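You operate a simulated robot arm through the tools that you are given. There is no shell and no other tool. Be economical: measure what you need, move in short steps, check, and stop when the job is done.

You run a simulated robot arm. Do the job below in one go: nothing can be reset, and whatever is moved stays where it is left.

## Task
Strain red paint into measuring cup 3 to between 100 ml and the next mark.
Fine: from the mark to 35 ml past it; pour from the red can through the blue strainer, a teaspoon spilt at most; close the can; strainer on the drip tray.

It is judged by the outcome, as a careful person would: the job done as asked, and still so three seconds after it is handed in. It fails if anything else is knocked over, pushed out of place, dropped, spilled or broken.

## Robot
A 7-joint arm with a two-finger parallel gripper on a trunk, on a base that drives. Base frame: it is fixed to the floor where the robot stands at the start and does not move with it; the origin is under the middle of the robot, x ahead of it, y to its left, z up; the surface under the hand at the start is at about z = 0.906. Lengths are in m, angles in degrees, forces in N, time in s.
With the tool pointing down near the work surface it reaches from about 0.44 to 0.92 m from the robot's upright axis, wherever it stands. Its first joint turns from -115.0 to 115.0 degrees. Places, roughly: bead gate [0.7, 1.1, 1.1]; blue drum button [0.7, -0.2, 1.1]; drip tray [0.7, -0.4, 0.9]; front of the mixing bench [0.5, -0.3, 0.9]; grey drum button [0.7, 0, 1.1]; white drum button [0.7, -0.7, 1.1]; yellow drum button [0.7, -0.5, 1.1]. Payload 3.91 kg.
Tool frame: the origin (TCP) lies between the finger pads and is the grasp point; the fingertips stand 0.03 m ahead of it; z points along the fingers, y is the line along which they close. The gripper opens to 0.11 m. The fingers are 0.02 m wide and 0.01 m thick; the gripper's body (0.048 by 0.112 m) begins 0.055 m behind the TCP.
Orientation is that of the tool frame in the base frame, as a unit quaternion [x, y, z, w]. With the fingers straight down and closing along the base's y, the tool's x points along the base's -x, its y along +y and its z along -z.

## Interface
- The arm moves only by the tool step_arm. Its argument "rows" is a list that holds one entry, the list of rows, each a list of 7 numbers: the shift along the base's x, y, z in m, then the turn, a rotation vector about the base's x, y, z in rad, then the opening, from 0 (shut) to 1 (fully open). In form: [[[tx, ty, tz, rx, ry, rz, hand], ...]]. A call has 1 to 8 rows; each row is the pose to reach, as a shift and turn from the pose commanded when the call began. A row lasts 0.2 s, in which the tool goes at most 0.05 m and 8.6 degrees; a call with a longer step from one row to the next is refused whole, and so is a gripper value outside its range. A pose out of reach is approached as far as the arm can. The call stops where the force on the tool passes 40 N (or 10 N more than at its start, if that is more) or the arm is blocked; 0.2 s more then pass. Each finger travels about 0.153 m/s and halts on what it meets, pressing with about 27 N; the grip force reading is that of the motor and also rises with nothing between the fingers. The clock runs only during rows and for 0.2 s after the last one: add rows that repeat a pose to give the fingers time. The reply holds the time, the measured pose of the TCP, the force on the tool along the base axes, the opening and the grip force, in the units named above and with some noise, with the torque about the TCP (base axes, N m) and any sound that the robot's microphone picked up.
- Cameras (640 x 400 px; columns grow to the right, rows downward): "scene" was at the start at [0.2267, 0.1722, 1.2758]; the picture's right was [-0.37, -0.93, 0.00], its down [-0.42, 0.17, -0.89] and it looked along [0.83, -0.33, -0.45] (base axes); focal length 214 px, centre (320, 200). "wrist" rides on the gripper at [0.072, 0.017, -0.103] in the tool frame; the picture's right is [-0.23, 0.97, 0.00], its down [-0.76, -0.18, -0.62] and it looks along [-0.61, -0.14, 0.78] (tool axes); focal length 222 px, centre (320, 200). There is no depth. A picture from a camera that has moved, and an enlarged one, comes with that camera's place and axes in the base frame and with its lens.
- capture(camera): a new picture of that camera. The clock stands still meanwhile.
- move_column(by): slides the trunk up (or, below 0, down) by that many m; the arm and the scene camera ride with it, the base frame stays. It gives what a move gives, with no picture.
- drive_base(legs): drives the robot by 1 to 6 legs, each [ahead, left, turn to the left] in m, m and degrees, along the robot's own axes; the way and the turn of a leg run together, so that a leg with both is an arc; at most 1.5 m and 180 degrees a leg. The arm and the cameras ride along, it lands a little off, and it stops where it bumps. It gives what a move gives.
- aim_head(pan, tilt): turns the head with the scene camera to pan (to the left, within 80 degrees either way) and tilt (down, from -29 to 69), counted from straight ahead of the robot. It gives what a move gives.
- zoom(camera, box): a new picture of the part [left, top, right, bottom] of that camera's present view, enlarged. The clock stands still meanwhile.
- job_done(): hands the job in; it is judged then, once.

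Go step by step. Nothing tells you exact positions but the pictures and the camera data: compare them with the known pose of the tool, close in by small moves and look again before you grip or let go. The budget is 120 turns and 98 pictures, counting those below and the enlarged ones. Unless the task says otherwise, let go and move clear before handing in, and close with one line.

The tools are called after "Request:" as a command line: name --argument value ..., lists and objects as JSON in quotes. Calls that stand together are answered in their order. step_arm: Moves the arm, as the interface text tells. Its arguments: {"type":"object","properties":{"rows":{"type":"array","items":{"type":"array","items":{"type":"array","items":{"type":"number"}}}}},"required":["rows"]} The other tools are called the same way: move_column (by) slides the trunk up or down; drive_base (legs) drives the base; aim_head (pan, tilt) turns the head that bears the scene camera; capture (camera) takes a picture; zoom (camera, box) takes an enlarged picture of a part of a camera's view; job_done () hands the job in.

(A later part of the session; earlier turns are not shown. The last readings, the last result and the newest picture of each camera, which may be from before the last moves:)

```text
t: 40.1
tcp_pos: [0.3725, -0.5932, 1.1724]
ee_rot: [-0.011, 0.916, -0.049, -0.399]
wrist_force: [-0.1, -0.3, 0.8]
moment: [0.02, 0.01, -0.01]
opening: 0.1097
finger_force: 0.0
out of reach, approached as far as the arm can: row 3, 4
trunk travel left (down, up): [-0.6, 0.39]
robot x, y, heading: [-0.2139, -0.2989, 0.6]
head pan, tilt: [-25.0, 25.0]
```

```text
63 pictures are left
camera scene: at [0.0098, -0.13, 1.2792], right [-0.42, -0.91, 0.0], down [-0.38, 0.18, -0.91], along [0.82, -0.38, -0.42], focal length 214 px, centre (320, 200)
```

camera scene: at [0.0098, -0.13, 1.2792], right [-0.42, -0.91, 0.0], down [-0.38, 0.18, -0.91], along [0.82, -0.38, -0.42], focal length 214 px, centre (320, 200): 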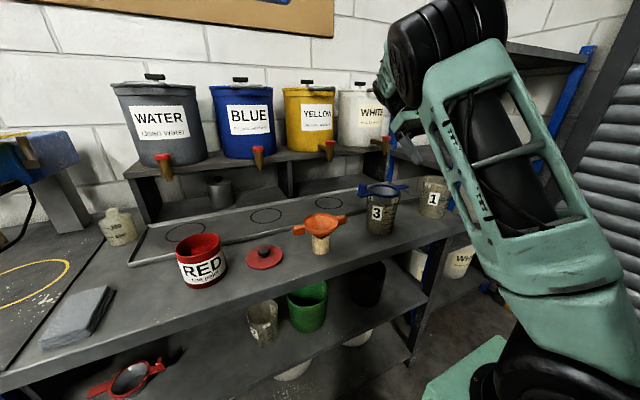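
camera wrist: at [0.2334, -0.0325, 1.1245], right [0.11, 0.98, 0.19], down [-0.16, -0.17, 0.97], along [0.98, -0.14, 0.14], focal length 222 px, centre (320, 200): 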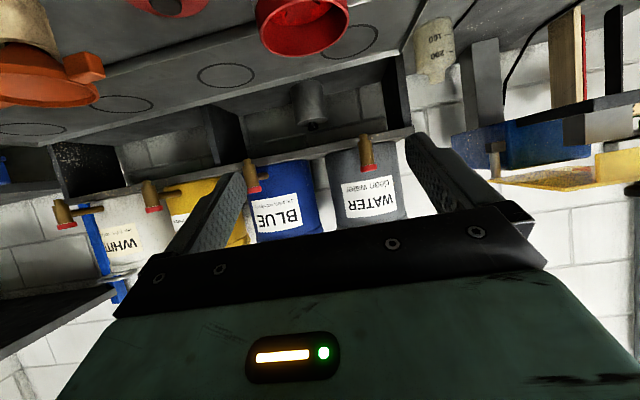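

The pitch range from about +60° to −40° is available, ample for pouring (~55° needed). Returning to the can's front with the hand pitched ~50° forward.

Request:
step_arm --rows '[[[0, 0.04, 0.01, 0.00925, -0.141, 0.002, 1], [0, 0.08, 0.02, 0.0185, -0.282, 0.004, 1], [0, 0.12, 0.02, 0.0278, -0.423, 0.006, 1], [0, 0.16, 0.02, 0.037, -0.564, 0.008, 1], [0, 0.2, 0.02, 0.0462, -0.705, 0.01, 1], [0, 0.24, 0.02, 0.0555, -0.846, 0.012, 1]]]'

Request:
step_arm --rows '[[[0, 0.04, 0, 0.00925, -0.141, 0.002, 1], [0, 0.08, 0, 0.0185, -0.282, 0.004, 1], [0, 0.12, 0, 0.0278, -0.423, 0.006, 1], [0, 0.16, 0, 0.037, -0.564, 0.008, 1], [0, 0.2, 0, 0.0462, -0.705, 0.01, 1], [0, 0.24, 0, 0.0555, -0.846, 0.012, 1], [0, 0.28, 0, 0.0555, -0.846, 0.012, 1]]]'

```text
t: 41.5
tcp_pos: [0.3742, -0.3534, 1.1934]
ee_rot: [-0.005, 1.0, -0.025, 0.014]
wrist_force: [-0.6, -0.1, 0.4]
moment: [0.01, 0.05, 0.0]
opening: 0.11
finger_force: 0.0
trunk travel left (down, up): [-0.6, 0.39]
robot x, y, heading: [-0.2106, -0.2984, 0.4]
head pan, tilt: [-25.0, 25.0]
```

```text
t: 43.1
tcp_pos: [0.3728, -0.0736, 1.1944]
ee_rot: [0.001, 0.906, 0.001, 0.424]
wrist_force: [0.0, -0.4, 0.4]
moment: [0.01, -0.01, 0.02]
opening: 0.1099
finger_force: 0.0
trunk travel left (down, up): [-0.6, 0.39]
robot x, y, heading: [-0.2154, -0.2979, 0.1]
head pan, tilt: [-25.0, 25.0]
```

Orientation is right. Lowering in front of the can.

Request:
step_arm --rows '[[[-0.008, 0.028, -0.04, 0, 0, 0, 1], [-0.013, 0.029, -0.085, 0, 0, 0, 1], [-0.013, 0.029, -0.13, 0, 0, 0, 1], [-0.013, 0.029, -0.175, 0, 0, 0, 1], [-0.013, 0.029, -0.215, 0, 0, 0, 1], [-0.013, 0.029, -0.235, 0, 0, 0, 1], [-0.013, 0.029, -0.235, 0, 0, 0, 1]]]'

Request:
capture --camera "wrist"

Request:
capture --camera "scene"

```text
t: 44.7
tcp_pos: [0.3621, -0.0439, 0.9571]
ee_rot: [0.0, 0.906, 0.001, 0.422]
wrist_force: [-0.9, 1.0, -0.5]
moment: [-0.01, -0.01, 0.0]
opening: 0.1101
finger_force: 0.1
trunk travel left (down, up): [-0.6, 0.39]
robot x, y, heading: [-0.2132, -0.2991, 0.4]
head pan, tilt: [-25.0, 25.0]
```

```text
62 pictures are left
camera wrist: at [0.2355, -0.0287, 0.9669], right [0.15, 0.97, 0.18], down [0.01, -0.18, 0.98], along [0.99, -0.14, -0.04], focal length 222 px, centre (320, 200)
```

wrist: 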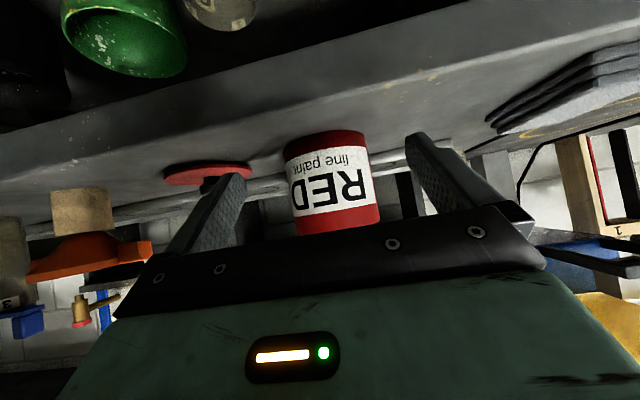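

```text
61 pictures are left
camera scene: at [0.01, -0.1302, 1.2791], right [-0.42, -0.91, 0.0], down [-0.38, 0.18, -0.91], along [0.82, -0.38, -0.42], focal length 214 px, centre (320, 200)
```

scene: 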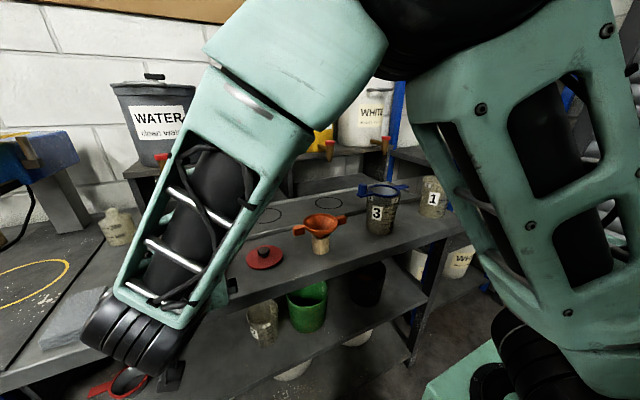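

Can is centred between the fingers (y ≈ -0.046). Advancing.

Request:
step_arm --rows '[[[0.04, -0.001, 0, 0, 0, 0, 1], [0.075, -0.002, 0, 0, 0, 0, 1], [0.09, -0.002, 0, 0, 0, 0, 1], [0.104, -0.002, 0, 0, 0, 0, 1], [0.104, -0.002, 0, 0, 0, 0, 1]]]'

Request:
capture --camera "wrist"

```text
t: 45.9
tcp_pos: [0.4638, -0.0471, 0.958]
ee_rot: [0.002, 0.906, 0.0, 0.423]
wrist_force: [0.5, -0.2, 0.5]
moment: [-0.02, -0.02, 0.02]
opening: 0.1102
finger_force: 0.1
trunk travel left (down, up): [-0.6, 0.39]
robot x, y, heading: [-0.2185, -0.2985, 0.5]
head pan, tilt: [-25.0, 25.0]
```

```text
60 pictures are left
camera wrist: at [0.3383, -0.0315, 0.9681], right [0.15, 0.97, 0.18], down [0.01, -0.18, 0.98], along [0.99, -0.14, -0.04], focal length 222 px, centre (320, 200)
```

wrist: 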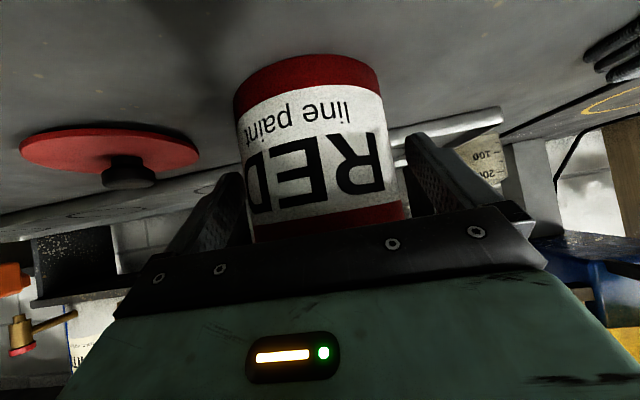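

Fingers straddle the can. Closing.

Request:
step_arm --rows '[[[0, 0, 0, 0, 0, 0, 0.85], [0, 0, 0, 0, 0, 0, 0.75], [0, 0, 0, 0, 0, 0, 0.65], [0, 0, 0, 0, 0, 0, 0.5], [0, 0, 0, 0, 0, 0, 0.3], [0, 0, 0, 0, 0, 0, 0.2]]]'

Request:
step_arm --rows '[[[0, 0, 0.006, 0, 0, 0, 0.2], [0, 0, 0.012, 0, 0, 0, 0.2], [0, 0, 0.02, 0, 0, 0, 0.2], [0, 0, 0.03, 0, 0, 0, 0.2], [0, 0, 0.03, 0, 0, 0, 0.2], [0, 0, 0.03, 0, 0, 0, 0.2]]]'

Request:
capture --camera "wrist"

```text
t: 47.3
tcp_pos: [0.4636, -0.0474, 0.958]
ee_rot: [0.001, 0.906, 0.0, 0.423]
wrist_force: [-0.1, -1.7, 0.9]
moment: [-0.37, -0.05, 0.06]
opening: 0.0891
finger_force: 27.2
trunk travel left (down, up): [-0.6, 0.39]
robot x, y, heading: [-0.2166, -0.2999, 0.6]
head pan, tilt: [-25.0, 25.0]
```

```text
t: 48.7
tcp_pos: [0.4648, -0.0458, 0.9868]
ee_rot: [0.001, 0.906, 0.001, 0.423]
wrist_force: [0.0, -0.2, -5.5]
moment: [0.0, 0.07, -0.01]
opening: 0.0892
finger_force: 27.5
trunk travel left (down, up): [-0.6, 0.39]
robot x, y, heading: [-0.2096, -0.2972, 0.4]
head pan, tilt: [-25.0, 25.0]
```

```text
59 pictures are left
camera wrist: at [0.3384, -0.0308, 0.9971], right [0.15, 0.97, 0.18], down [0.01, -0.18, 0.98], along [0.99, -0.14, -0.04], focal length 222 px, centre (320, 200)
```

wrist: 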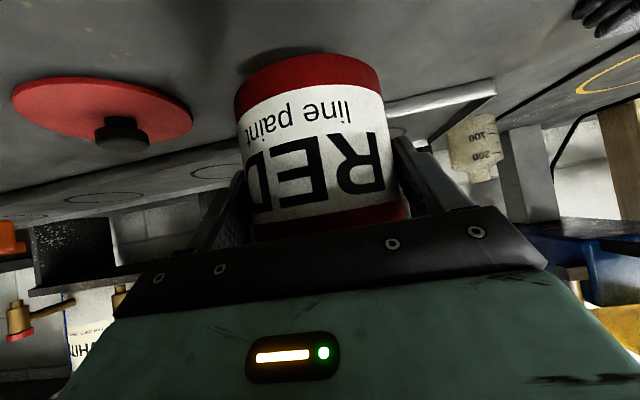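

Can held (≈5.5 N, 89 mm). Raising and carrying it level toward the cup.

Request:
step_arm --rows '[[[0, 0, 0.02, 0, 0, 0, 0.2], [-0.005, 0, 0.05, 0, 0, 0, 0.2], [-0.01, 0, 0.085, 0, 0, 0, 0.2], [-0.015, -0.015, 0.12, 0, 0, 0, 0.2], [-0.02, -0.035, 0.145, 0, 0, 0, 0.2], [-0.025, -0.06, 0.16, 0, 0, 0, 0.2], [-0.03, -0.09, 0.165, 0, 0, 0, 0.2], [-0.035, -0.12, 0.165, 0, 0, 0, 0.2]]]'

Request:
step_arm --rows '[[[-0.005, -0.03, 0, 0, 0, 0, 0.2], [-0.01, -0.062, 0, 0, 0, 0, 0.2], [-0.015, -0.094, 0, 0, 0, 0, 0.2], [-0.02, -0.126, 0, 0, 0, 0, 0.2], [-0.025, -0.158, 0, 0, 0, 0, 0.2], [-0.03, -0.19, 0, 0, 0, 0, 0.2], [-0.035, -0.22, 0, 0, 0, 0, 0.2], [-0.04, -0.25, 0, 0, 0, 0, 0.2]]]'

Request:
step_arm --rows '[[[0, -0.03, 0, 0, 0, 0, 0.2], [0, -0.06, 0, 0, 0, 0, 0.2], [0, -0.09, 0, 0, 0, 0, 0.2], [0, -0.115, 0, 0, 0, 0, 0.2], [0, -0.132, 0, 0, 0, 0, 0.2], [0, -0.138, 0, 0, 0, 0, 0.2]]]'

Request:
capture --camera "scene"

```text
t: 50.5
tcp_pos: [0.4294, -0.1678, 1.1541]
ee_rot: [0.0, 0.906, 0.0, 0.423]
wrist_force: [0.0, 1.0, -6.7]
moment: [-0.04, 0.06, -0.04]
opening: 0.0893
finger_force: 27.5
trunk travel left (down, up): [-0.6, 0.39]
robot x, y, heading: [-0.216, -0.2962, 0.3]
head pan, tilt: [-25.0, 25.0]
```

```text
t: 52.3
tcp_pos: [0.4047, -0.4094, 1.1504]
ee_rot: [0.0, 0.906, 0.001, 0.423]
wrist_force: [0.1, -0.3, -5.8]
moment: [0.0, 0.03, 0.02]
opening: 0.0895
finger_force: 27.1
out of reach, approached as far as the arm can: row 7, 8
trunk travel left (down, up): [-0.6, 0.39]
robot x, y, heading: [-0.2175, -0.2961, 0.7]
head pan, tilt: [-25.0, 25.0]
```

```text
t: 53.7
tcp_pos: [0.4092, -0.5463, 1.148]
ee_rot: [0.0, 0.908, -0.001, 0.42]
wrist_force: [-0.2, -1.1, -6.4]
moment: [-0.01, 0.06, 0.03]
opening: 0.0892
finger_force: 27.3
trunk travel left (down, up): [-0.6, 0.39]
robot x, y, heading: [-0.2094, -0.3003, 0.2]
head pan, tilt: [-25.0, 25.0]
```

```text
58 pictures are left
camera scene: at [0.0142, -0.1299, 1.278], right [-0.42, -0.91, 0.0], down [-0.39, 0.18, -0.91], along [0.82, -0.38, -0.43], focal length 214 px, centre (320, 200)
```

scene: 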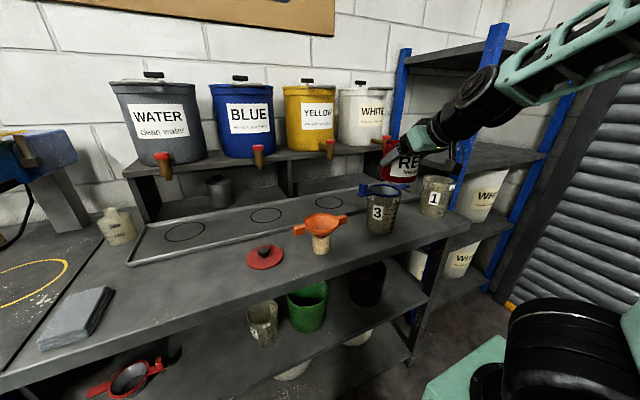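

Good. Now tilting to 30° (no pour yet), bringing the lip toward the strainer.

Request:
step_arm --rows '[[[0, -0.003, 0, 0, 0.11, 0, 0.2], [0, -0.007, 0, 0, 0.22, 0, 0.2], [-0.005, -0.008, -0.004, 0, 0.33, 0, 0.2], [-0.012, -0.008, -0.01, 0, 0.43, 0, 0.2], [-0.018, -0.008, -0.018, 0, 0.52, 0, 0.2], [-0.018, -0.008, -0.02, 0, 0.52, 0, 0.2]]]'

Request:
zoom --camera "scene" --box '[340, 130, 450, 250]'

Request:
capture --camera "wrist"

```text
t: 55.1
tcp_pos: [0.3876, -0.5553, 1.1315]
ee_rot: [0.001, 0.985, 0.001, 0.175]
wrist_force: [-0.3, -0.2, -6.0]
moment: [-0.02, 0.01, -0.02]
opening: 0.0894
finger_force: 27.7
trunk travel left (down, up): [-0.6, 0.39]
robot x, y, heading: [-0.2152, -0.2973, 0.6]
head pan, tilt: [-25.0, 25.0]
```

```text
3.33 times, centred on (395, 190) of scene
camera zoom: at [0.0102, -0.1303, 1.279], right [-0.42, -0.91, 0.0], down [-0.38, 0.18, -0.91], along [0.82, -0.38, -0.42], focal length 715 px, centre (70, 233)
```

zoom: 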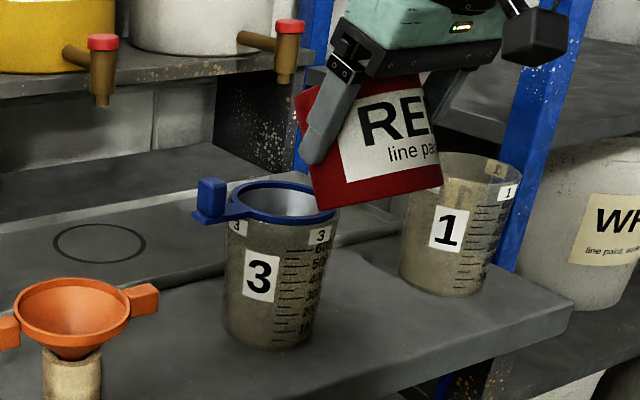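

```text
56 pictures are left
camera wrist: at [0.2835, -0.5393, 1.2019], right [0.22, 0.97, 0.08], down [0.5, -0.18, 0.85], along [0.84, -0.14, -0.53], focal length 222 px, centre (320, 200)
```

wrist: 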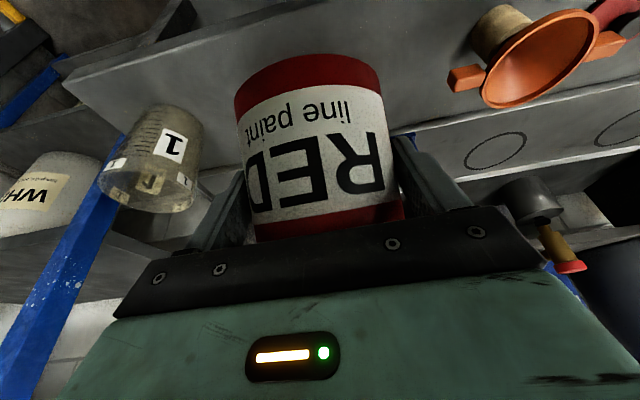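

Lip is lined up over the strainer (y matches). Lowering slightly and tilting to 38°.

Request:
step_arm --rows '[[[0.002, 0, -0.008, 0, 0.05, 0, 0.2], [0.002, 0, -0.016, 0, 0.1, 0, 0.2], [0.002, 0, -0.024, 0, 0.14, 0, 0.2], [0.002, 0, -0.025, 0, 0.14, 0, 0.2]]]'

Request:
zoom --camera "scene" --box '[340, 130, 450, 250]'

```text
t: 56.1
tcp_pos: [0.3906, -0.5545, 1.1063]
ee_rot: [0.0, 0.994, 0.0, 0.107]
wrist_force: [-1.0, 0.1, -6.2]
moment: [-0.03, -0.01, -0.02]
opening: 0.0893
finger_force: 27.5
trunk travel left (down, up): [-0.6, 0.39]
robot x, y, heading: [-0.2139, -0.3015, 0.2]
head pan, tilt: [-25.0, 25.0]
```

```text
3.33 times, centred on (395, 190) of scene
camera zoom: at [0.0102, -0.1303, 1.279], right [-0.42, -0.91, 0.0], down [-0.38, 0.18, -0.91], along [0.82, -0.38, -0.42], focal length 715 px, centre (70, 233)
```

zoom: 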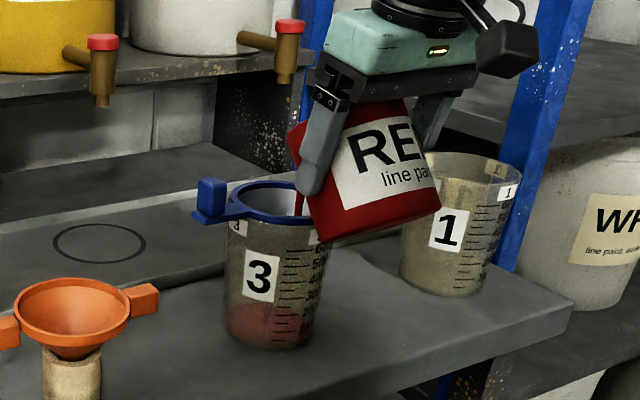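

It is already flowing. Zooming on the level (clock stands still).

Request:
zoom --camera "scene" --box '[370, 185, 406, 240]'

```text
7.27 times, centred on (388, 212) of scene
camera zoom: at [0.0102, -0.1303, 1.279], right [-0.42, -0.91, 0.0], down [-0.38, 0.18, -0.91], along [0.82, -0.38, -0.42], focal length 1560 px, centre (-174, 109)
```

zoom: 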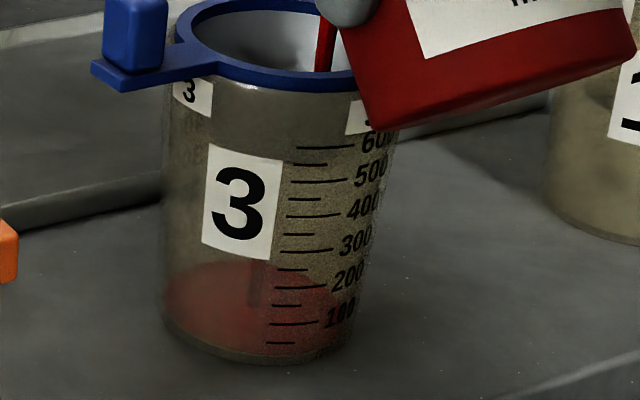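

Level looks near 100 already — tilting back at once.

Request:
step_arm --rows '[[[0, 0, 0.003, 0, -0.149, 0, 0.2], [0, 0, 0.006, 0, -0.298, 0, 0.2]]]'

Request:
zoom --camera "scene" --box '[370, 185, 406, 240]'

Request:
zoom --camera "scene" --box '[340, 130, 450, 250]'

```text
t: 56.7
tcp_pos: [0.3907, -0.5559, 1.1118]
ee_rot: [0.0, 0.967, 0.0, 0.253]
wrist_force: [0.3, 0.2, -5.9]
moment: [0.0, 0.03, 0.03]
opening: 0.0893
finger_force: 26.6
trunk travel left (down, up): [-0.6, 0.39]
robot x, y, heading: [-0.2125, -0.2978, 0.4]
head pan, tilt: [-25.0, 25.0]
```

```text
7.27 times, centred on (388, 212) of scene
camera zoom: at [0.0105, -0.1303, 1.279], right [-0.42, -0.91, 0.0], down [-0.38, 0.18, -0.91], along [0.82, -0.38, -0.42], focal length 1560 px, centre (-174, 109)
```

zoom: 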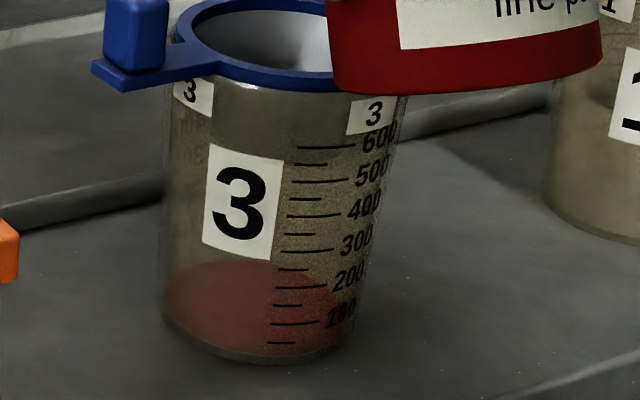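

```text
3.33 times, centred on (395, 190) of scene
camera zoom: at [0.0105, -0.1303, 1.279], right [-0.42, -0.91, 0.0], down [-0.38, 0.18, -0.91], along [0.82, -0.38, -0.42], focal length 715 px, centre (70, 233)
```

zoom: 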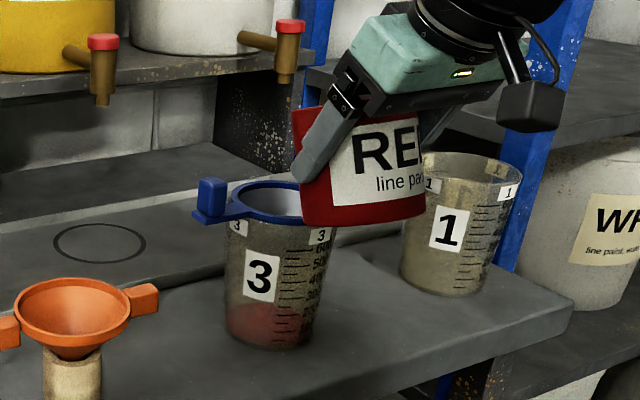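

From the geometry only a thin layer (~10–20 ml) is in the cup; the red seen is the whole bottom disc. I'll hold still for a weight baseline and let the strainer drain.

Request:
step_arm --rows '[[[0, 0, 0, 0, 0, 0, 0.2], [0, 0, 0, 0, 0, 0, 0.2], [0, 0, 0, 0, 0, 0, 0.2], [0, 0, 0, 0, 0, 0, 0.2]]]'

Request:
step_arm --rows '[[[0, 0, 0, 0, 0, 0, 0.2], [0, 0, 0, 0, 0, 0, 0.2], [0, 0, 0, 0, 0, 0, 0.2], [0, 0, 0, 0, 0, 0, 0.2]]]'

Request:
zoom --camera "scene" --box '[374, 205, 398, 240]'

```text
t: 57.7
tcp_pos: [0.3902, -0.5557, 1.1124]
ee_rot: [0.001, 0.968, 0.0, 0.253]
wrist_force: [-0.8, -0.5, -5.7]
moment: [-0.01, 0.03, -0.03]
opening: 0.0893
finger_force: 27.2
trunk travel left (down, up): [-0.6, 0.39]
robot x, y, heading: [-0.2162, -0.2964, 0.3]
head pan, tilt: [-25.0, 25.0]
```

```text
t: 58.7
tcp_pos: [0.3913, -0.5553, 1.1129]
ee_rot: [0.0, 0.968, 0.001, 0.253]
wrist_force: [-0.4, 0.2, -5.7]
moment: [0.02, 0.03, 0.0]
opening: 0.0892
finger_force: 26.7
trunk travel left (down, up): [-0.6, 0.39]
robot x, y, heading: [-0.2141, -0.3002, 0.6]
head pan, tilt: [-25.0, 25.0]
```

```text
11.43 times, centred on (386, 222) of scene
camera zoom: at [0.0102, -0.1303, 1.279], right [-0.42, -0.91, 0.0], down [-0.38, 0.18, -0.91], along [0.82, -0.38, -0.42], focal length 2451 px, centre (-434, -57)
```

zoom: 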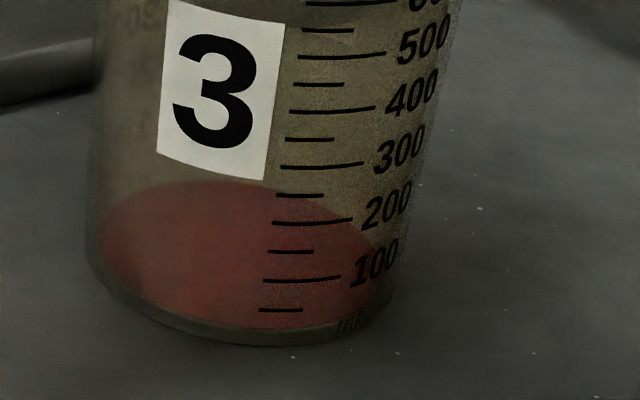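

A thin layer of ~20 ml so far. Now a bigger controlled pour: tilt to ~45°, hold briefly, and check.

Request:
step_arm --rows '[[[0, 0, -0.003, 0, 0.149, 0, 0.2], [0, 0, -0.004, 0, 0.298, 0, 0.2], [0, 0, -0.004, 0, 0.38, 0, 0.2], [0, 0, -0.004, 0, 0.42, 0, 0.2], [0, 0, -0.004, 0, 0.42, 0, 0.2]]]'

Request:
zoom --camera "scene" --box '[366, 180, 408, 240]'

```text
t: 59.9
tcp_pos: [0.39, -0.5561, 1.108]
ee_rot: [0.001, 0.999, 0.0, 0.045]
wrist_force: [0.9, 0.4, -5.4]
moment: [-0.04, -0.04, 0.03]
opening: 0.0891
finger_force: 26.6
trunk travel left (down, up): [-0.6, 0.39]
robot x, y, heading: [-0.214, -0.2988, 0.2]
head pan, tilt: [-25.0, 25.0]
```

```text
6.67 times, centred on (387, 210) of scene
camera zoom: at [0.0102, -0.1303, 1.279], right [-0.42, -0.91, 0.0], down [-0.38, 0.18, -0.91], along [0.82, -0.38, -0.42], focal length 1430 px, centre (-127, 133)
```

zoom: 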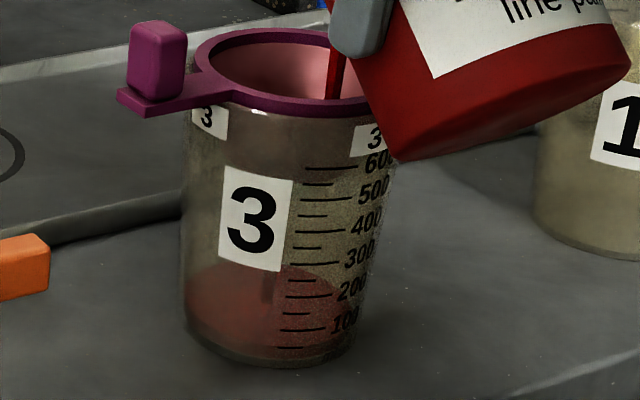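

Flowing steadily; the strainer takes on paint. Holding briefly.

Request:
step_arm --rows '[[[0, 0, 0, 0, 0, 0, 0.2], [0, 0, 0, 0, 0, 0, 0.2]]]'

Request:
zoom --camera "scene" --box '[366, 180, 408, 240]'

```text
t: 60.5
tcp_pos: [0.3903, -0.5543, 1.1093]
ee_rot: [0.001, 0.999, 0.0, 0.045]
wrist_force: [-0.4, -0.2, -6.1]
moment: [-0.03, -0.09, -0.02]
opening: 0.0891
finger_force: 27.3
trunk travel left (down, up): [-0.6, 0.39]
robot x, y, heading: [-0.2123, -0.2995, 0.4]
head pan, tilt: [-25.0, 25.0]
```

```text
6.67 times, centred on (387, 210) of scene
camera zoom: at [0.0102, -0.1303, 1.279], right [-0.42, -0.91, 0.0], down [-0.38, 0.18, -0.91], along [0.82, -0.38, -0.42], focal length 1430 px, centre (-127, 133)
```

zoom: 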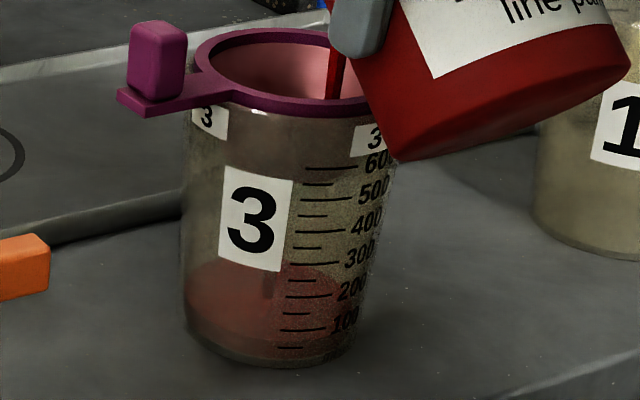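

Request:
zoom --camera "scene" --box '[376, 214, 396, 240]'

```text
15.38 times, centred on (386, 227) of scene
camera zoom: at [0.0102, -0.1303, 1.279], right [-0.42, -0.91, 0.0], down [-0.38, 0.18, -0.91], along [0.82, -0.38, -0.42], focal length 3300 px, centre (-695, -215)
```

zoom: 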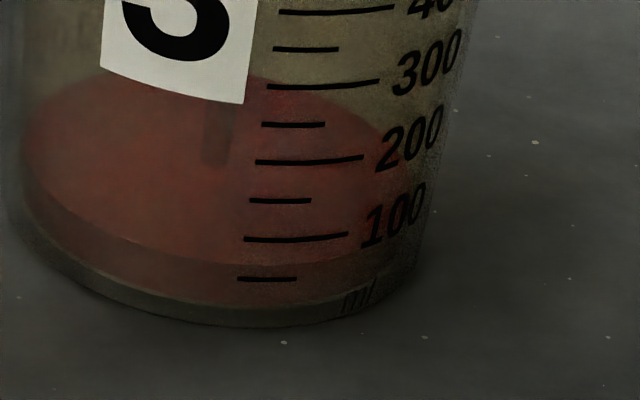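

Clear reading: ~67 ml. Holding another ~0.8 s.

Request:
step_arm --rows '[[[0, 0, 0, 0, 0, 0, 0.2], [0, 0, 0, 0, 0, 0, 0.2], [0, 0, 0, 0, 0, 0, 0.2]]]'

Request:
zoom --camera "scene" --box '[376, 214, 396, 240]'

```text
t: 61.3
tcp_pos: [0.3901, -0.5548, 1.1091]
ee_rot: [0.002, 0.999, -0.001, 0.046]
wrist_force: [0.0, -0.1, -5.1]
moment: [0.01, -0.03, 0.0]
opening: 0.0892
finger_force: 27.2
trunk travel left (down, up): [-0.6, 0.39]
robot x, y, heading: [-0.2147, -0.2972, 0.4]
head pan, tilt: [-25.0, 25.0]
```

```text
15.38 times, centred on (386, 227) of scene
camera zoom: at [0.0102, -0.1303, 1.279], right [-0.42, -0.91, 0.0], down [-0.38, 0.18, -0.91], along [0.82, -0.38, -0.42], focal length 3300 px, centre (-695, -215)
```

zoom: 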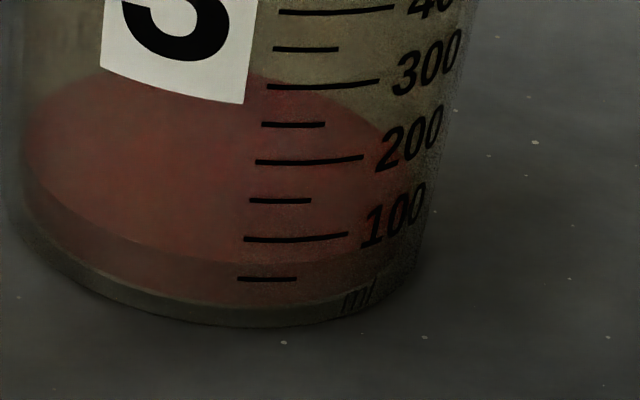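

~70 ml and flow nearly stopped. Tilting 4° more and holding.

Request:
step_arm --rows '[[[0, 0, 0, 0, 0.035, 0, 0.2], [0, 0, 0, 0, 0.07, 0, 0.2], [0, 0, 0, 0, 0.07, 0, 0.2], [0, 0, 0, 0, 0.07, 0, 0.2], [0, 0, 0, 0, 0.07, 0, 0.2], [0, 0, 0, 0, 0.07, 0, 0.2]]]'

Request:
zoom --camera "scene" --box '[376, 214, 396, 240]'

Request:
zoom --camera "scene" --box '[366, 160, 408, 220]'

```text
t: 62.7
tcp_pos: [0.3901, -0.5566, 1.1088]
ee_rot: [0.001, 1.0, 0.0, 0.01]
wrist_force: [0.5, -0.1, -4.2]
moment: [-0.02, -0.05, 0.03]
opening: 0.089
finger_force: 27.0
trunk travel left (down, up): [-0.6, 0.39]
robot x, y, heading: [-0.2148, -0.2958, 0.1]
head pan, tilt: [-25.0, 25.0]
```

```text
15.38 times, centred on (386, 227) of scene
camera zoom: at [0.0102, -0.1303, 1.279], right [-0.42, -0.91, 0.0], down [-0.38, 0.18, -0.91], along [0.82, -0.38, -0.42], focal length 3300 px, centre (-695, -215)
```

zoom: 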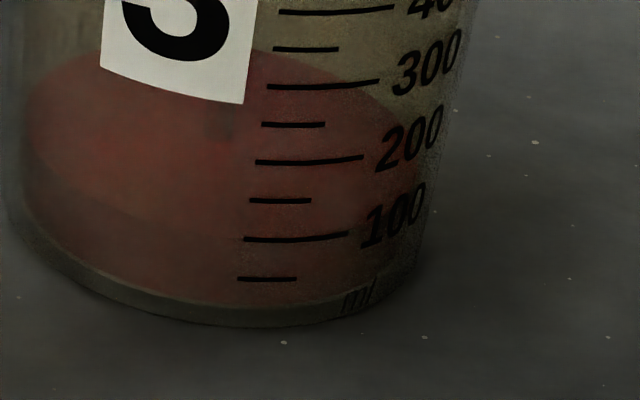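

```text
6.67 times, centred on (387, 190) of scene
camera zoom: at [0.0102, -0.1303, 1.279], right [-0.42, -0.91, 0.0], down [-0.38, 0.18, -0.91], along [0.82, -0.38, -0.42], focal length 1430 px, centre (-127, 267)
```

zoom: 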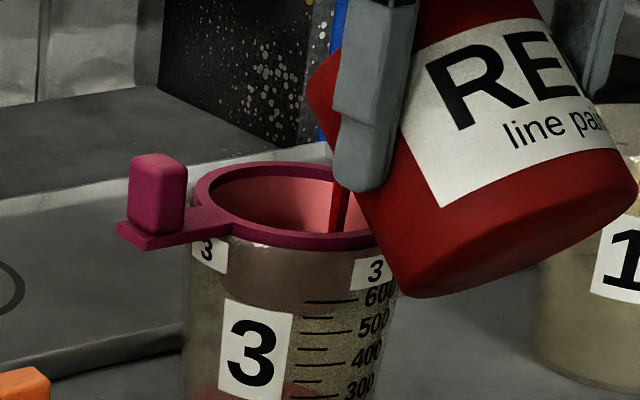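

Level is at about 100 with the stream still running. Tilting back now to measure.

Request:
step_arm --rows '[[[0, 0, 0.002, 0, -0.06, 0, 0.2], [0, 0, 0.004, 0, -0.2, 0, 0.2], [0, 0, 0.006, 0, -0.34, 0, 0.2], [0, 0, 0.006, 0, -0.34, 0, 0.2], [0, 0, 0.006, 0, -0.34, 0, 0.2]]]'

Request:
zoom --camera "scene" --box '[376, 214, 396, 240]'

Request:
zoom --camera "scene" --box '[340, 130, 450, 250]'

```text
t: 63.9
tcp_pos: [0.3898, -0.5556, 1.1138]
ee_rot: [0.001, 0.984, 0.001, 0.179]
wrist_force: [0.7, -0.1, -4.7]
moment: [-0.02, 0.02, 0.01]
opening: 0.0891
finger_force: 27.0
trunk travel left (down, up): [-0.6, 0.39]
robot x, y, heading: [-0.2113, -0.2993, 0.4]
head pan, tilt: [-25.0, 25.0]
```

```text
15.38 times, centred on (386, 227) of scene
camera zoom: at [0.0102, -0.1303, 1.279], right [-0.42, -0.91, 0.0], down [-0.38, 0.18, -0.91], along [0.82, -0.38, -0.42], focal length 3300 px, centre (-695, -215)
```

zoom: 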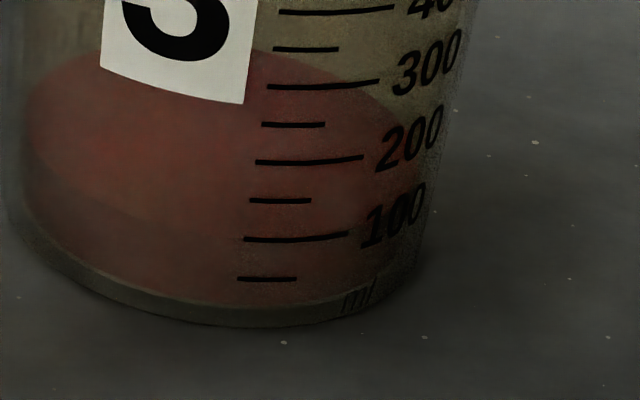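

```text
3.33 times, centred on (395, 190) of scene
camera zoom: at [0.0102, -0.1303, 1.279], right [-0.42, -0.91, 0.0], down [-0.38, 0.18, -0.91], along [0.82, -0.38, -0.42], focal length 715 px, centre (70, 233)
```

zoom: 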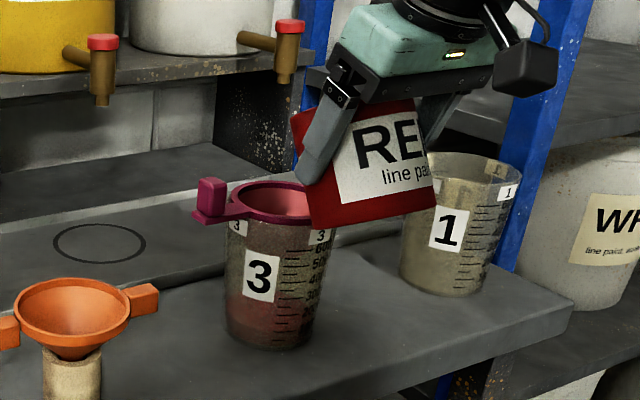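

Request:
zoom --camera "scene" --box '[380, 221, 392, 237]'

```text
16.00 times, centred on (386, 229) of scene
camera zoom: at [0.0102, -0.1303, 1.279], right [-0.42, -0.91, 0.0], down [-0.38, 0.18, -0.91], along [0.82, -0.38, -0.42], focal length 3432 px, centre (-736, -264)
```

zoom: 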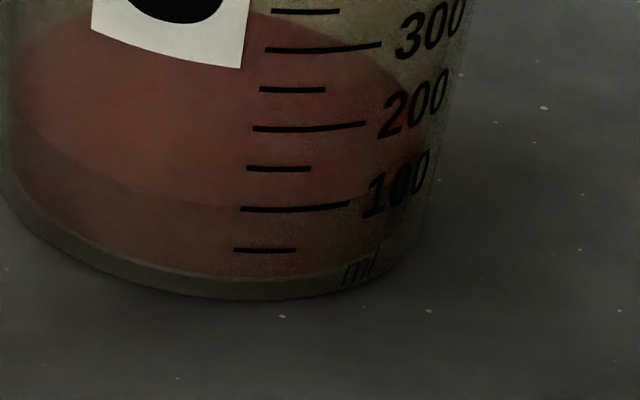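

Right about on the 100 mark; I need ~15 ml more. Short pour at ~50°.

Request:
step_arm --rows '[[[0, 0, -0.004, 0, 0.149, 0, 0.2], [0, 0, -0.006, 0, 0.29, 0, 0.2], [0, 0, -0.006, 0, 0.36, 0, 0.2], [0, 0, -0.006, 0, 0.36, 0, 0.2], [0, 0, -0.006, 0, 0.36, 0, 0.2]]]'

Request:
zoom --camera "scene" --box '[380, 221, 392, 237]'

```text
t: 65.1
tcp_pos: [0.3888, -0.5564, 1.1076]
ee_rot: [0.001, 1.0, -0.001, 0.0]
wrist_force: [-0.2, 0.7, -4.9]
moment: [-0.04, -0.04, 0.01]
opening: 0.0891
finger_force: 26.9
trunk travel left (down, up): [-0.6, 0.39]
robot x, y, heading: [-0.2147, -0.2961, 0.2]
head pan, tilt: [-25.0, 25.0]
```

```text
16.00 times, centred on (386, 229) of scene
camera zoom: at [0.0102, -0.1303, 1.279], right [-0.42, -0.91, 0.0], down [-0.38, 0.18, -0.91], along [0.82, -0.38, -0.42], focal length 3432 px, centre (-736, -264)
```

zoom: 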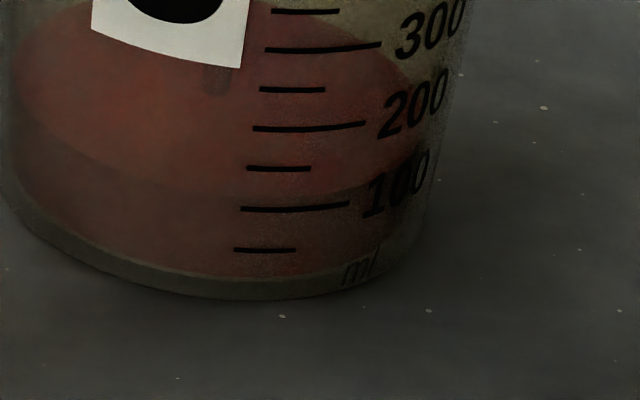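

Apparent level ~116 ml. Tilting back fully now.

Request:
step_arm --rows '[[[0, 0, 0.002, 0, -0.149, 0, 0.2], [0, 0, 0.005, 0, -0.298, 0, 0.2], [0, 0, 0.01, 0, -0.43, 0, 0.2], [0, 0, 0.02, 0, -0.5, 0, 0.2], [0, 0, 0.02, 0, -0.5, 0, 0.2], [0, 0, 0.02, 0, -0.5, 0, 0.2]]]'

Request:
zoom --camera "scene" --box '[380, 221, 392, 237]'

Request:
zoom --camera "scene" --box '[340, 130, 450, 250]'

```text
t: 66.5
tcp_pos: [0.3887, -0.5557, 1.1274]
ee_rot: [0.0, 0.969, 0.001, 0.248]
wrist_force: [0.3, -0.1, -4.5]
moment: [-0.02, 0.0, 0.01]
opening: 0.0892
finger_force: 27.3
trunk travel left (down, up): [-0.6, 0.39]
robot x, y, heading: [-0.2125, -0.2971, 0.4]
head pan, tilt: [-25.0, 25.0]
```

```text
16.00 times, centred on (386, 229) of scene
camera zoom: at [0.0102, -0.1303, 1.279], right [-0.42, -0.91, 0.0], down [-0.38, 0.18, -0.91], along [0.82, -0.38, -0.42], focal length 3432 px, centre (-736, -264)
```

zoom: 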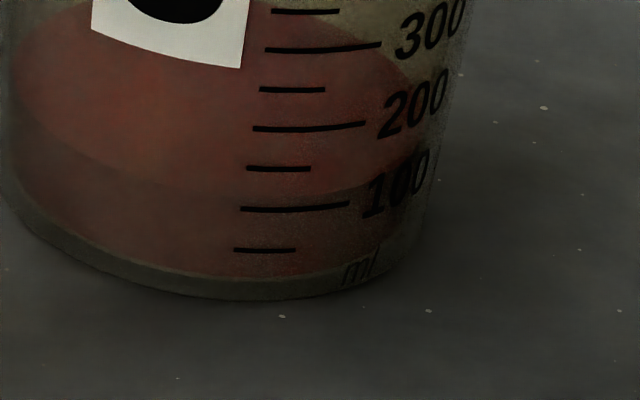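

```text
3.33 times, centred on (395, 190) of scene
camera zoom: at [0.0102, -0.1303, 1.279], right [-0.42, -0.91, 0.0], down [-0.38, 0.18, -0.91], along [0.82, -0.38, -0.42], focal length 715 px, centre (70, 233)
```

zoom: 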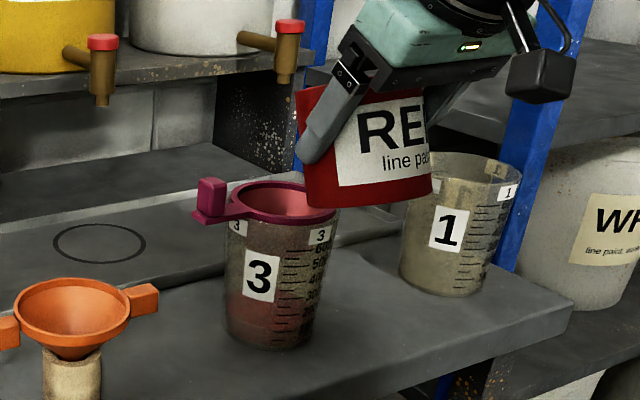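

Level ~115–119 ml, flow stopped. Bringing the can upright above the cup, then carrying it back.

Request:
step_arm --rows '[[[0.005, 0, 0.01, 0, -0.12, 0, 0.2], [0.012, 0.002, 0.018, 0, -0.25, 0, 0.2], [0.02, 0.004, 0.023, 0, -0.372, 0, 0.2], [0.02, 0.006, 0.025, 0, -0.372, 0, 0.2], [0.02, 0.006, 0.025, 0, -0.372, 0, 0.2]]]'

Request:
step_arm --rows '[[[0, 0.02, 0.002, 0, 0, 0, 0.2], [0.002, 0.05, 0.002, 0, 0, 0, 0.2], [0.005, 0.082, 0.002, 0, 0, 0, 0.2], [0.008, 0.115, 0.002, 0, 0, 0, 0.2], [0.012, 0.15, 0.002, 0, 0, 0, 0.2], [0.016, 0.185, 0.002, 0, 0, 0, 0.2], [0.02, 0.22, 0.002, 0, 0, 0, 0.2], [0.024, 0.255, 0.002, 0, 0, 0, 0.2]]]'

Request:
zoom --camera "scene" --box '[340, 130, 450, 250]'

```text
t: 67.7
tcp_pos: [0.4088, -0.5483, 1.1529]
ee_rot: [0.001, 0.906, 0.001, 0.423]
wrist_force: [0.4, -0.1, -5.2]
moment: [-0.03, 0.12, -0.01]
opening: 0.0894
finger_force: 27.0
trunk travel left (down, up): [-0.6, 0.39]
robot x, y, heading: [-0.214, -0.2986, 0.4]
head pan, tilt: [-25.0, 25.0]
```

```text
t: 69.5
tcp_pos: [0.4327, -0.295, 1.1542]
ee_rot: [0.002, 0.906, 0.0, 0.422]
wrist_force: [-0.5, 0.3, -4.2]
moment: [0.02, 0.08, 0.04]
opening: 0.0891
finger_force: 27.1
trunk travel left (down, up): [-0.6, 0.39]
robot x, y, heading: [-0.2152, -0.2969, 0.3]
head pan, tilt: [-25.0, 25.0]
```

```text
3.33 times, centred on (395, 190) of scene
camera zoom: at [0.0102, -0.1306, 1.2791], right [-0.42, -0.91, 0.0], down [-0.38, 0.18, -0.91], along [0.82, -0.38, -0.42], focal length 715 px, centre (70, 233)
```

zoom: 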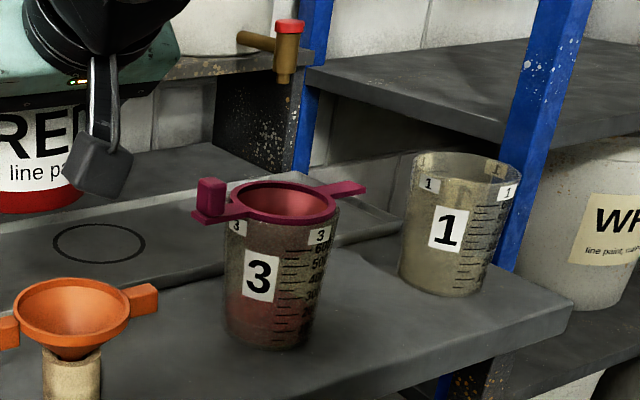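

No spill. Returning the can to its original spot.

Request:
step_arm --rows '[[[0.004, 0.03, 0, 0, 0, 0, 0.2], [0.008, 0.065, 0, 0, 0, 0, 0.2], [0.012, 0.1, 0, 0, 0, 0, 0.2], [0.016, 0.135, 0, 0, 0, 0, 0.2], [0.02, 0.17, 0, 0, 0, 0, 0.2], [0.024, 0.205, 0, 0, 0, 0, 0.2], [0.028, 0.235, 0, 0, 0, 0, 0.2], [0.031, 0.248, -0.005, 0, 0, 0, 0.2]]]'

Request:
step_arm --rows '[[[0, 0, -0.03, 0, 0, 0, 0.2], [0, 0, -0.065, 0, 0, 0, 0.2], [0, 0, -0.1, 0, 0, 0, 0.2], [0, 0, -0.13, 0, 0, 0, 0.2], [0, 0, -0.155, 0, 0, 0, 0.2], [0, 0, -0.172, 0, 0, 0, 0.2], [0, 0, -0.182, 0, 0, 0, 0.2]]]'

```text
t: 71.3
tcp_pos: [0.4559, -0.0548, 1.154]
ee_rot: [0.002, 0.906, 0.0, 0.424]
wrist_force: [-0.4, -0.3, -4.4]
moment: [-0.01, 0.09, -0.01]
opening: 0.0891
finger_force: 26.9
out of reach, approached as far as the arm can: row 8
trunk travel left (down, up): [-0.6, 0.39]
robot x, y, heading: [-0.2164, -0.3011, 0.1]
head pan, tilt: [-25.0, 25.0]
```

```text
t: 72.9
tcp_pos: [0.4162, -0.105, 1.0343]
ee_rot: [0.001, 0.906, 0.0, 0.423]
wrist_force: [0.7, 0.1, -4.6]
moment: [0.02, 0.06, 0.0]
opening: 0.0893
finger_force: 26.6
out of reach, approached as far as the arm can: row 1, 2, 3, 4, 5, 6, 7
trunk travel left (down, up): [-0.6, 0.39]
robot x, y, heading: [-0.2132, -0.3018, 0.4]
head pan, tilt: [-25.0, 25.0]
```

The arm's posture is limiting it here. Looking at the arm before choosing.

Request:
capture --camera "scene"

```text
37 pictures are left
camera scene: at [0.0102, -0.1302, 1.279], right [-0.42, -0.91, 0.0], down [-0.38, 0.18, -0.91], along [0.82, -0.38, -0.42], focal length 214 px, centre (320, 200)
```

scene: 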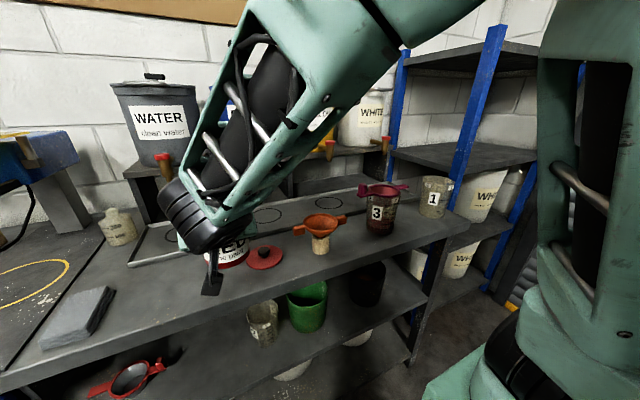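

I'll raise the can, shift the base 0.2 m left so the spot is more straight ahead, and lower with the trunk.

Request:
step_arm --rows '[[[0.0, 0, 0.03, 0, 0, 0, 0.2], [0.002, -0.005, 0.065, 0, 0, 0, 0.2], [0.005, -0.02, 0.095, 0, 0, 0, 0.2], [0.01, -0.045, 0.115, 0, 0, 0, 0.2], [0.015, -0.075, 0.12, 0, 0, 0, 0.2], [0.02, -0.1, 0.12, 0, 0, 0, 0.2], [0.025, -0.125, 0.12, 0, 0, 0, 0.2], [0.03, -0.145, 0.12, 0, 0, 0, 0.2]]]'

Request:
drive_base --legs '[[0, 0.2, 0]]'

```text
t: 74.7
tcp_pos: [0.4427, -0.2495, 1.1527]
ee_rot: [0.001, 0.906, 0.0, 0.423]
wrist_force: [-0.2, -0.3, -5.0]
moment: [-0.02, 0.08, -0.01]
opening: 0.089
finger_force: 26.6
trunk travel left (down, up): [-0.6, 0.39]
robot x, y, heading: [-0.212, -0.2974, 0.4]
head pan, tilt: [-25.0, 25.0]
```

```text
t: 76.3
tcp_pos: [0.4444, -0.0473, 1.1528]
ee_rot: [0.0, 0.906, 0.001, 0.423]
wrist_force: [0.6, 0.1, -4.8]
moment: [-0.01, 0.08, 0.04]
opening: 0.089
finger_force: 26.9
trunk travel left (down, up): [-0.6, 0.39]
robot x, y, heading: [-0.2171, -0.098, 0.4]
head pan, tilt: [-25.0, 25.0]
```

Now over the spot. Nudging x and lowering with the trunk most of the way.

Request:
step_arm --rows '[[[0.01, 0, 0, 0, 0, 0, 0.2], [0.019, 0, 0, 0, 0, 0, 0.2], [0.019, 0, 0, 0, 0, 0, 0.2]]]'

Request:
move_column --by -0.17

Request:
capture --camera "scene"

```text
t: 77.1
tcp_pos: [0.4609, -0.0482, 1.1515]
ee_rot: [0.0, 0.907, 0.001, 0.422]
wrist_force: [-0.6, -0.6, -4.7]
moment: [-0.01, 0.08, -0.01]
opening: 0.0893
finger_force: 27.3
trunk travel left (down, up): [-0.6, 0.39]
robot x, y, heading: [-0.2128, -0.0983, 0.2]
head pan, tilt: [-25.0, 25.0]
```

```text
t: 79.0
tcp_pos: [0.4609, -0.0483, 0.9832]
ee_rot: [0.0, 0.906, 0.001, 0.423]
wrist_force: [0.8, -0.6, -5.1]
moment: [0.02, 0.09, 0.01]
opening: 0.0889
finger_force: 27.0
trunk travel left (down, up): [-0.43, 0.56]
robot x, y, heading: [-0.2129, -0.0945, 0.4]
head pan, tilt: [-25.0, 25.0]
```

```text
36 pictures are left
camera scene: at [0.0086, 0.072, 1.109], right [-0.42, -0.91, 0.0], down [-0.38, 0.18, -0.91], along [0.82, -0.38, -0.42], focal length 214 px, centre (320, 200)
```

scene: 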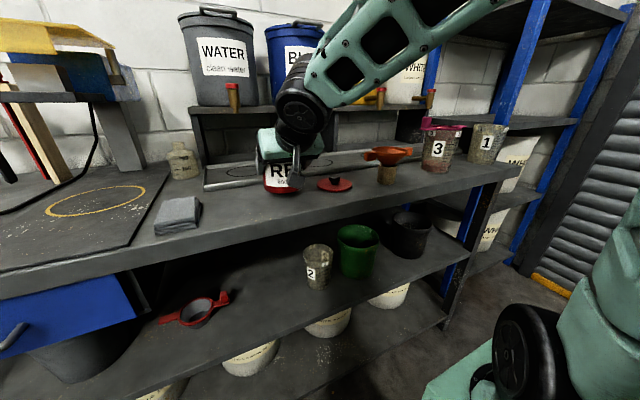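

Lowering the last 25 mm with the arm.

Request:
step_arm --rows '[[[0, 0.001, -0.008, 0, 0, 0, 0.2], [0, 0.001, -0.016, 0, 0, 0, 0.2], [0, 0.001, -0.021, 0, 0, 0, 0.2], [0, 0.001, -0.024, 0, 0, 0, 0.2]]]'

Request:
zoom --camera "scene" --box '[410, 125, 470, 185]'

```text
t: 80.0
tcp_pos: [0.461, -0.0462, 0.9591]
ee_rot: [0.0, 0.906, 0.0, 0.423]
wrist_force: [-0.6, -0.7, -3.4]
moment: [-0.09, 0.05, 0.02]
opening: 0.089
finger_force: 27.4
trunk travel left (down, up): [-0.43, 0.56]
robot x, y, heading: [-0.2162, -0.0957, 0.4]
head pan, tilt: [-25.0, 25.0]
```

```text
6.67 times, centred on (440, 155) of scene
camera zoom: at [0.0086, 0.072, 1.1091], right [-0.42, -0.91, 0.0], down [-0.38, 0.18, -0.91], along [0.82, -0.38, -0.42], focal length 1430 px, centre (-480, 500)
```

zoom: 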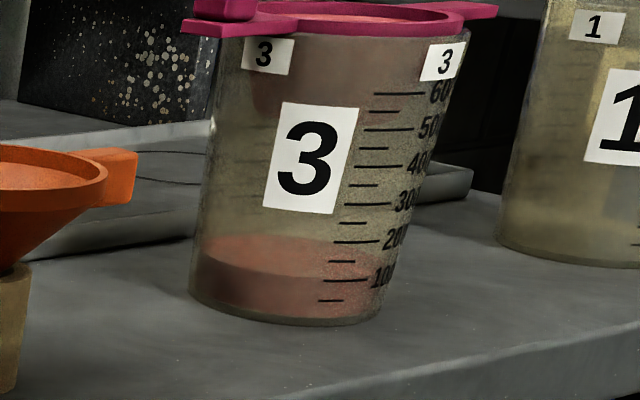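

Request:
step_arm --rows '[[[0, 0, -0.001, 0, 0, 0, 0.2], [0, 0, -0.002, 0, 0, 0, 0.2], [0, 0, -0.002, 0, 0, 0, 0.2]]]'

Request:
zoom --camera "scene" --box '[426, 155, 452, 177]'

```text
t: 80.8
tcp_pos: [0.4619, -0.0472, 0.9576]
ee_rot: [0.001, 0.906, 0.0, 0.424]
wrist_force: [0.7, -1.5, 18.5]
moment: [-0.88, 0.12, -0.13]
opening: 0.089
finger_force: 27.0
trunk travel left (down, up): [-0.43, 0.56]
robot x, y, heading: [-0.2205, -0.0943, 0.5]
head pan, tilt: [-25.0, 25.0]
```

```text
16.00 times, centred on (439, 166) of scene
camera zoom: at [0.0079, 0.0719, 1.1095], right [-0.42, -0.91, 0.0], down [-0.38, 0.18, -0.91], along [0.82, -0.38, -0.42], focal length 3432 px, centre (-1584, 744)
```

zoom: 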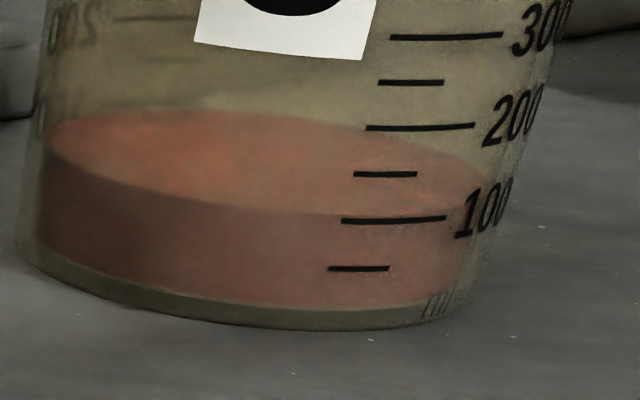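

Level reads ~107–109 ml: just past the mark, inside the window. Unloading, then releasing the can and backing out.

Request:
step_arm --rows '[[[0, 0, 0.0015, 0, 0, 0, 0.3], [0, 0, 0.0015, 0, 0, 0, 0.6], [0, 0, 0.0015, 0, 0, 0, 1], [0, 0, 0.0015, 0, 0, 0, 1], [0, 0, 0.0015, 0, 0, 0, 1]]]'

Request:
step_arm --rows '[[[-0.02, 0, 0, 0, 0, 0, 1], [-0.05, 0, 0, 0, 0, 0, 1], [-0.08, 0, 0.01, 0, 0, 0, 1], [-0.1, 0, 0.04, 0, 0, 0, 1], [-0.11, 0, 0.08, 0, 0, 0, 1], [-0.11, 0, 0.12, 0, 0, 0, 1], [-0.11, 0, 0.16, 0, 0, 0, 1], [-0.11, 0, 0.2, 0, 0, 0, 1]]]'

Request:
capture --camera "scene"

```text
t: 82.0
tcp_pos: [0.4616, -0.0481, 0.9574]
ee_rot: [0.001, 0.906, 0.0, 0.423]
wrist_force: [-0.4, 0.1, -0.9]
moment: [-0.03, 0.01, -0.02]
opening: 0.1102
finger_force: 0.1
trunk travel left (down, up): [-0.43, 0.56]
robot x, y, heading: [-0.2166, -0.0939, 0.2]
head pan, tilt: [-25.0, 25.0]
```

```text
t: 83.8
tcp_pos: [0.3514, -0.0444, 1.1572]
ee_rot: [0.001, 0.907, -0.001, 0.422]
wrist_force: [0.5, 0.3, -0.2]
moment: [0.02, -0.01, 0.01]
opening: 0.1101
finger_force: 0.1
out of reach, approached as far as the arm can: row 6, 7, 8
trunk travel left (down, up): [-0.43, 0.56]
robot x, y, heading: [-0.2167, -0.0965, 0.2]
head pan, tilt: [-25.0, 25.0]
```

```text
33 pictures are left
camera scene: at [0.0086, 0.072, 1.109], right [-0.42, -0.91, 0.0], down [-0.38, 0.18, -0.91], along [0.82, -0.38, -0.42], focal length 214 px, centre (320, 200)
```

scene: 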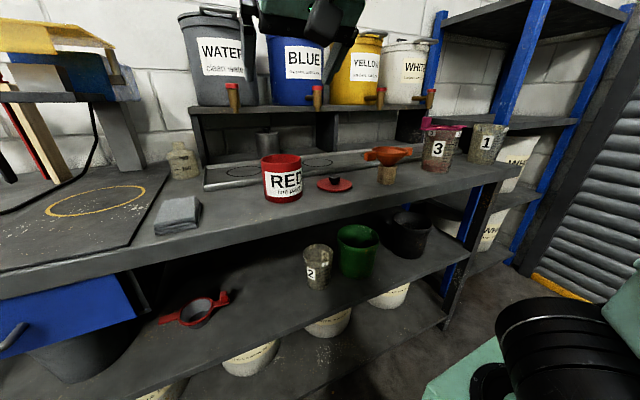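

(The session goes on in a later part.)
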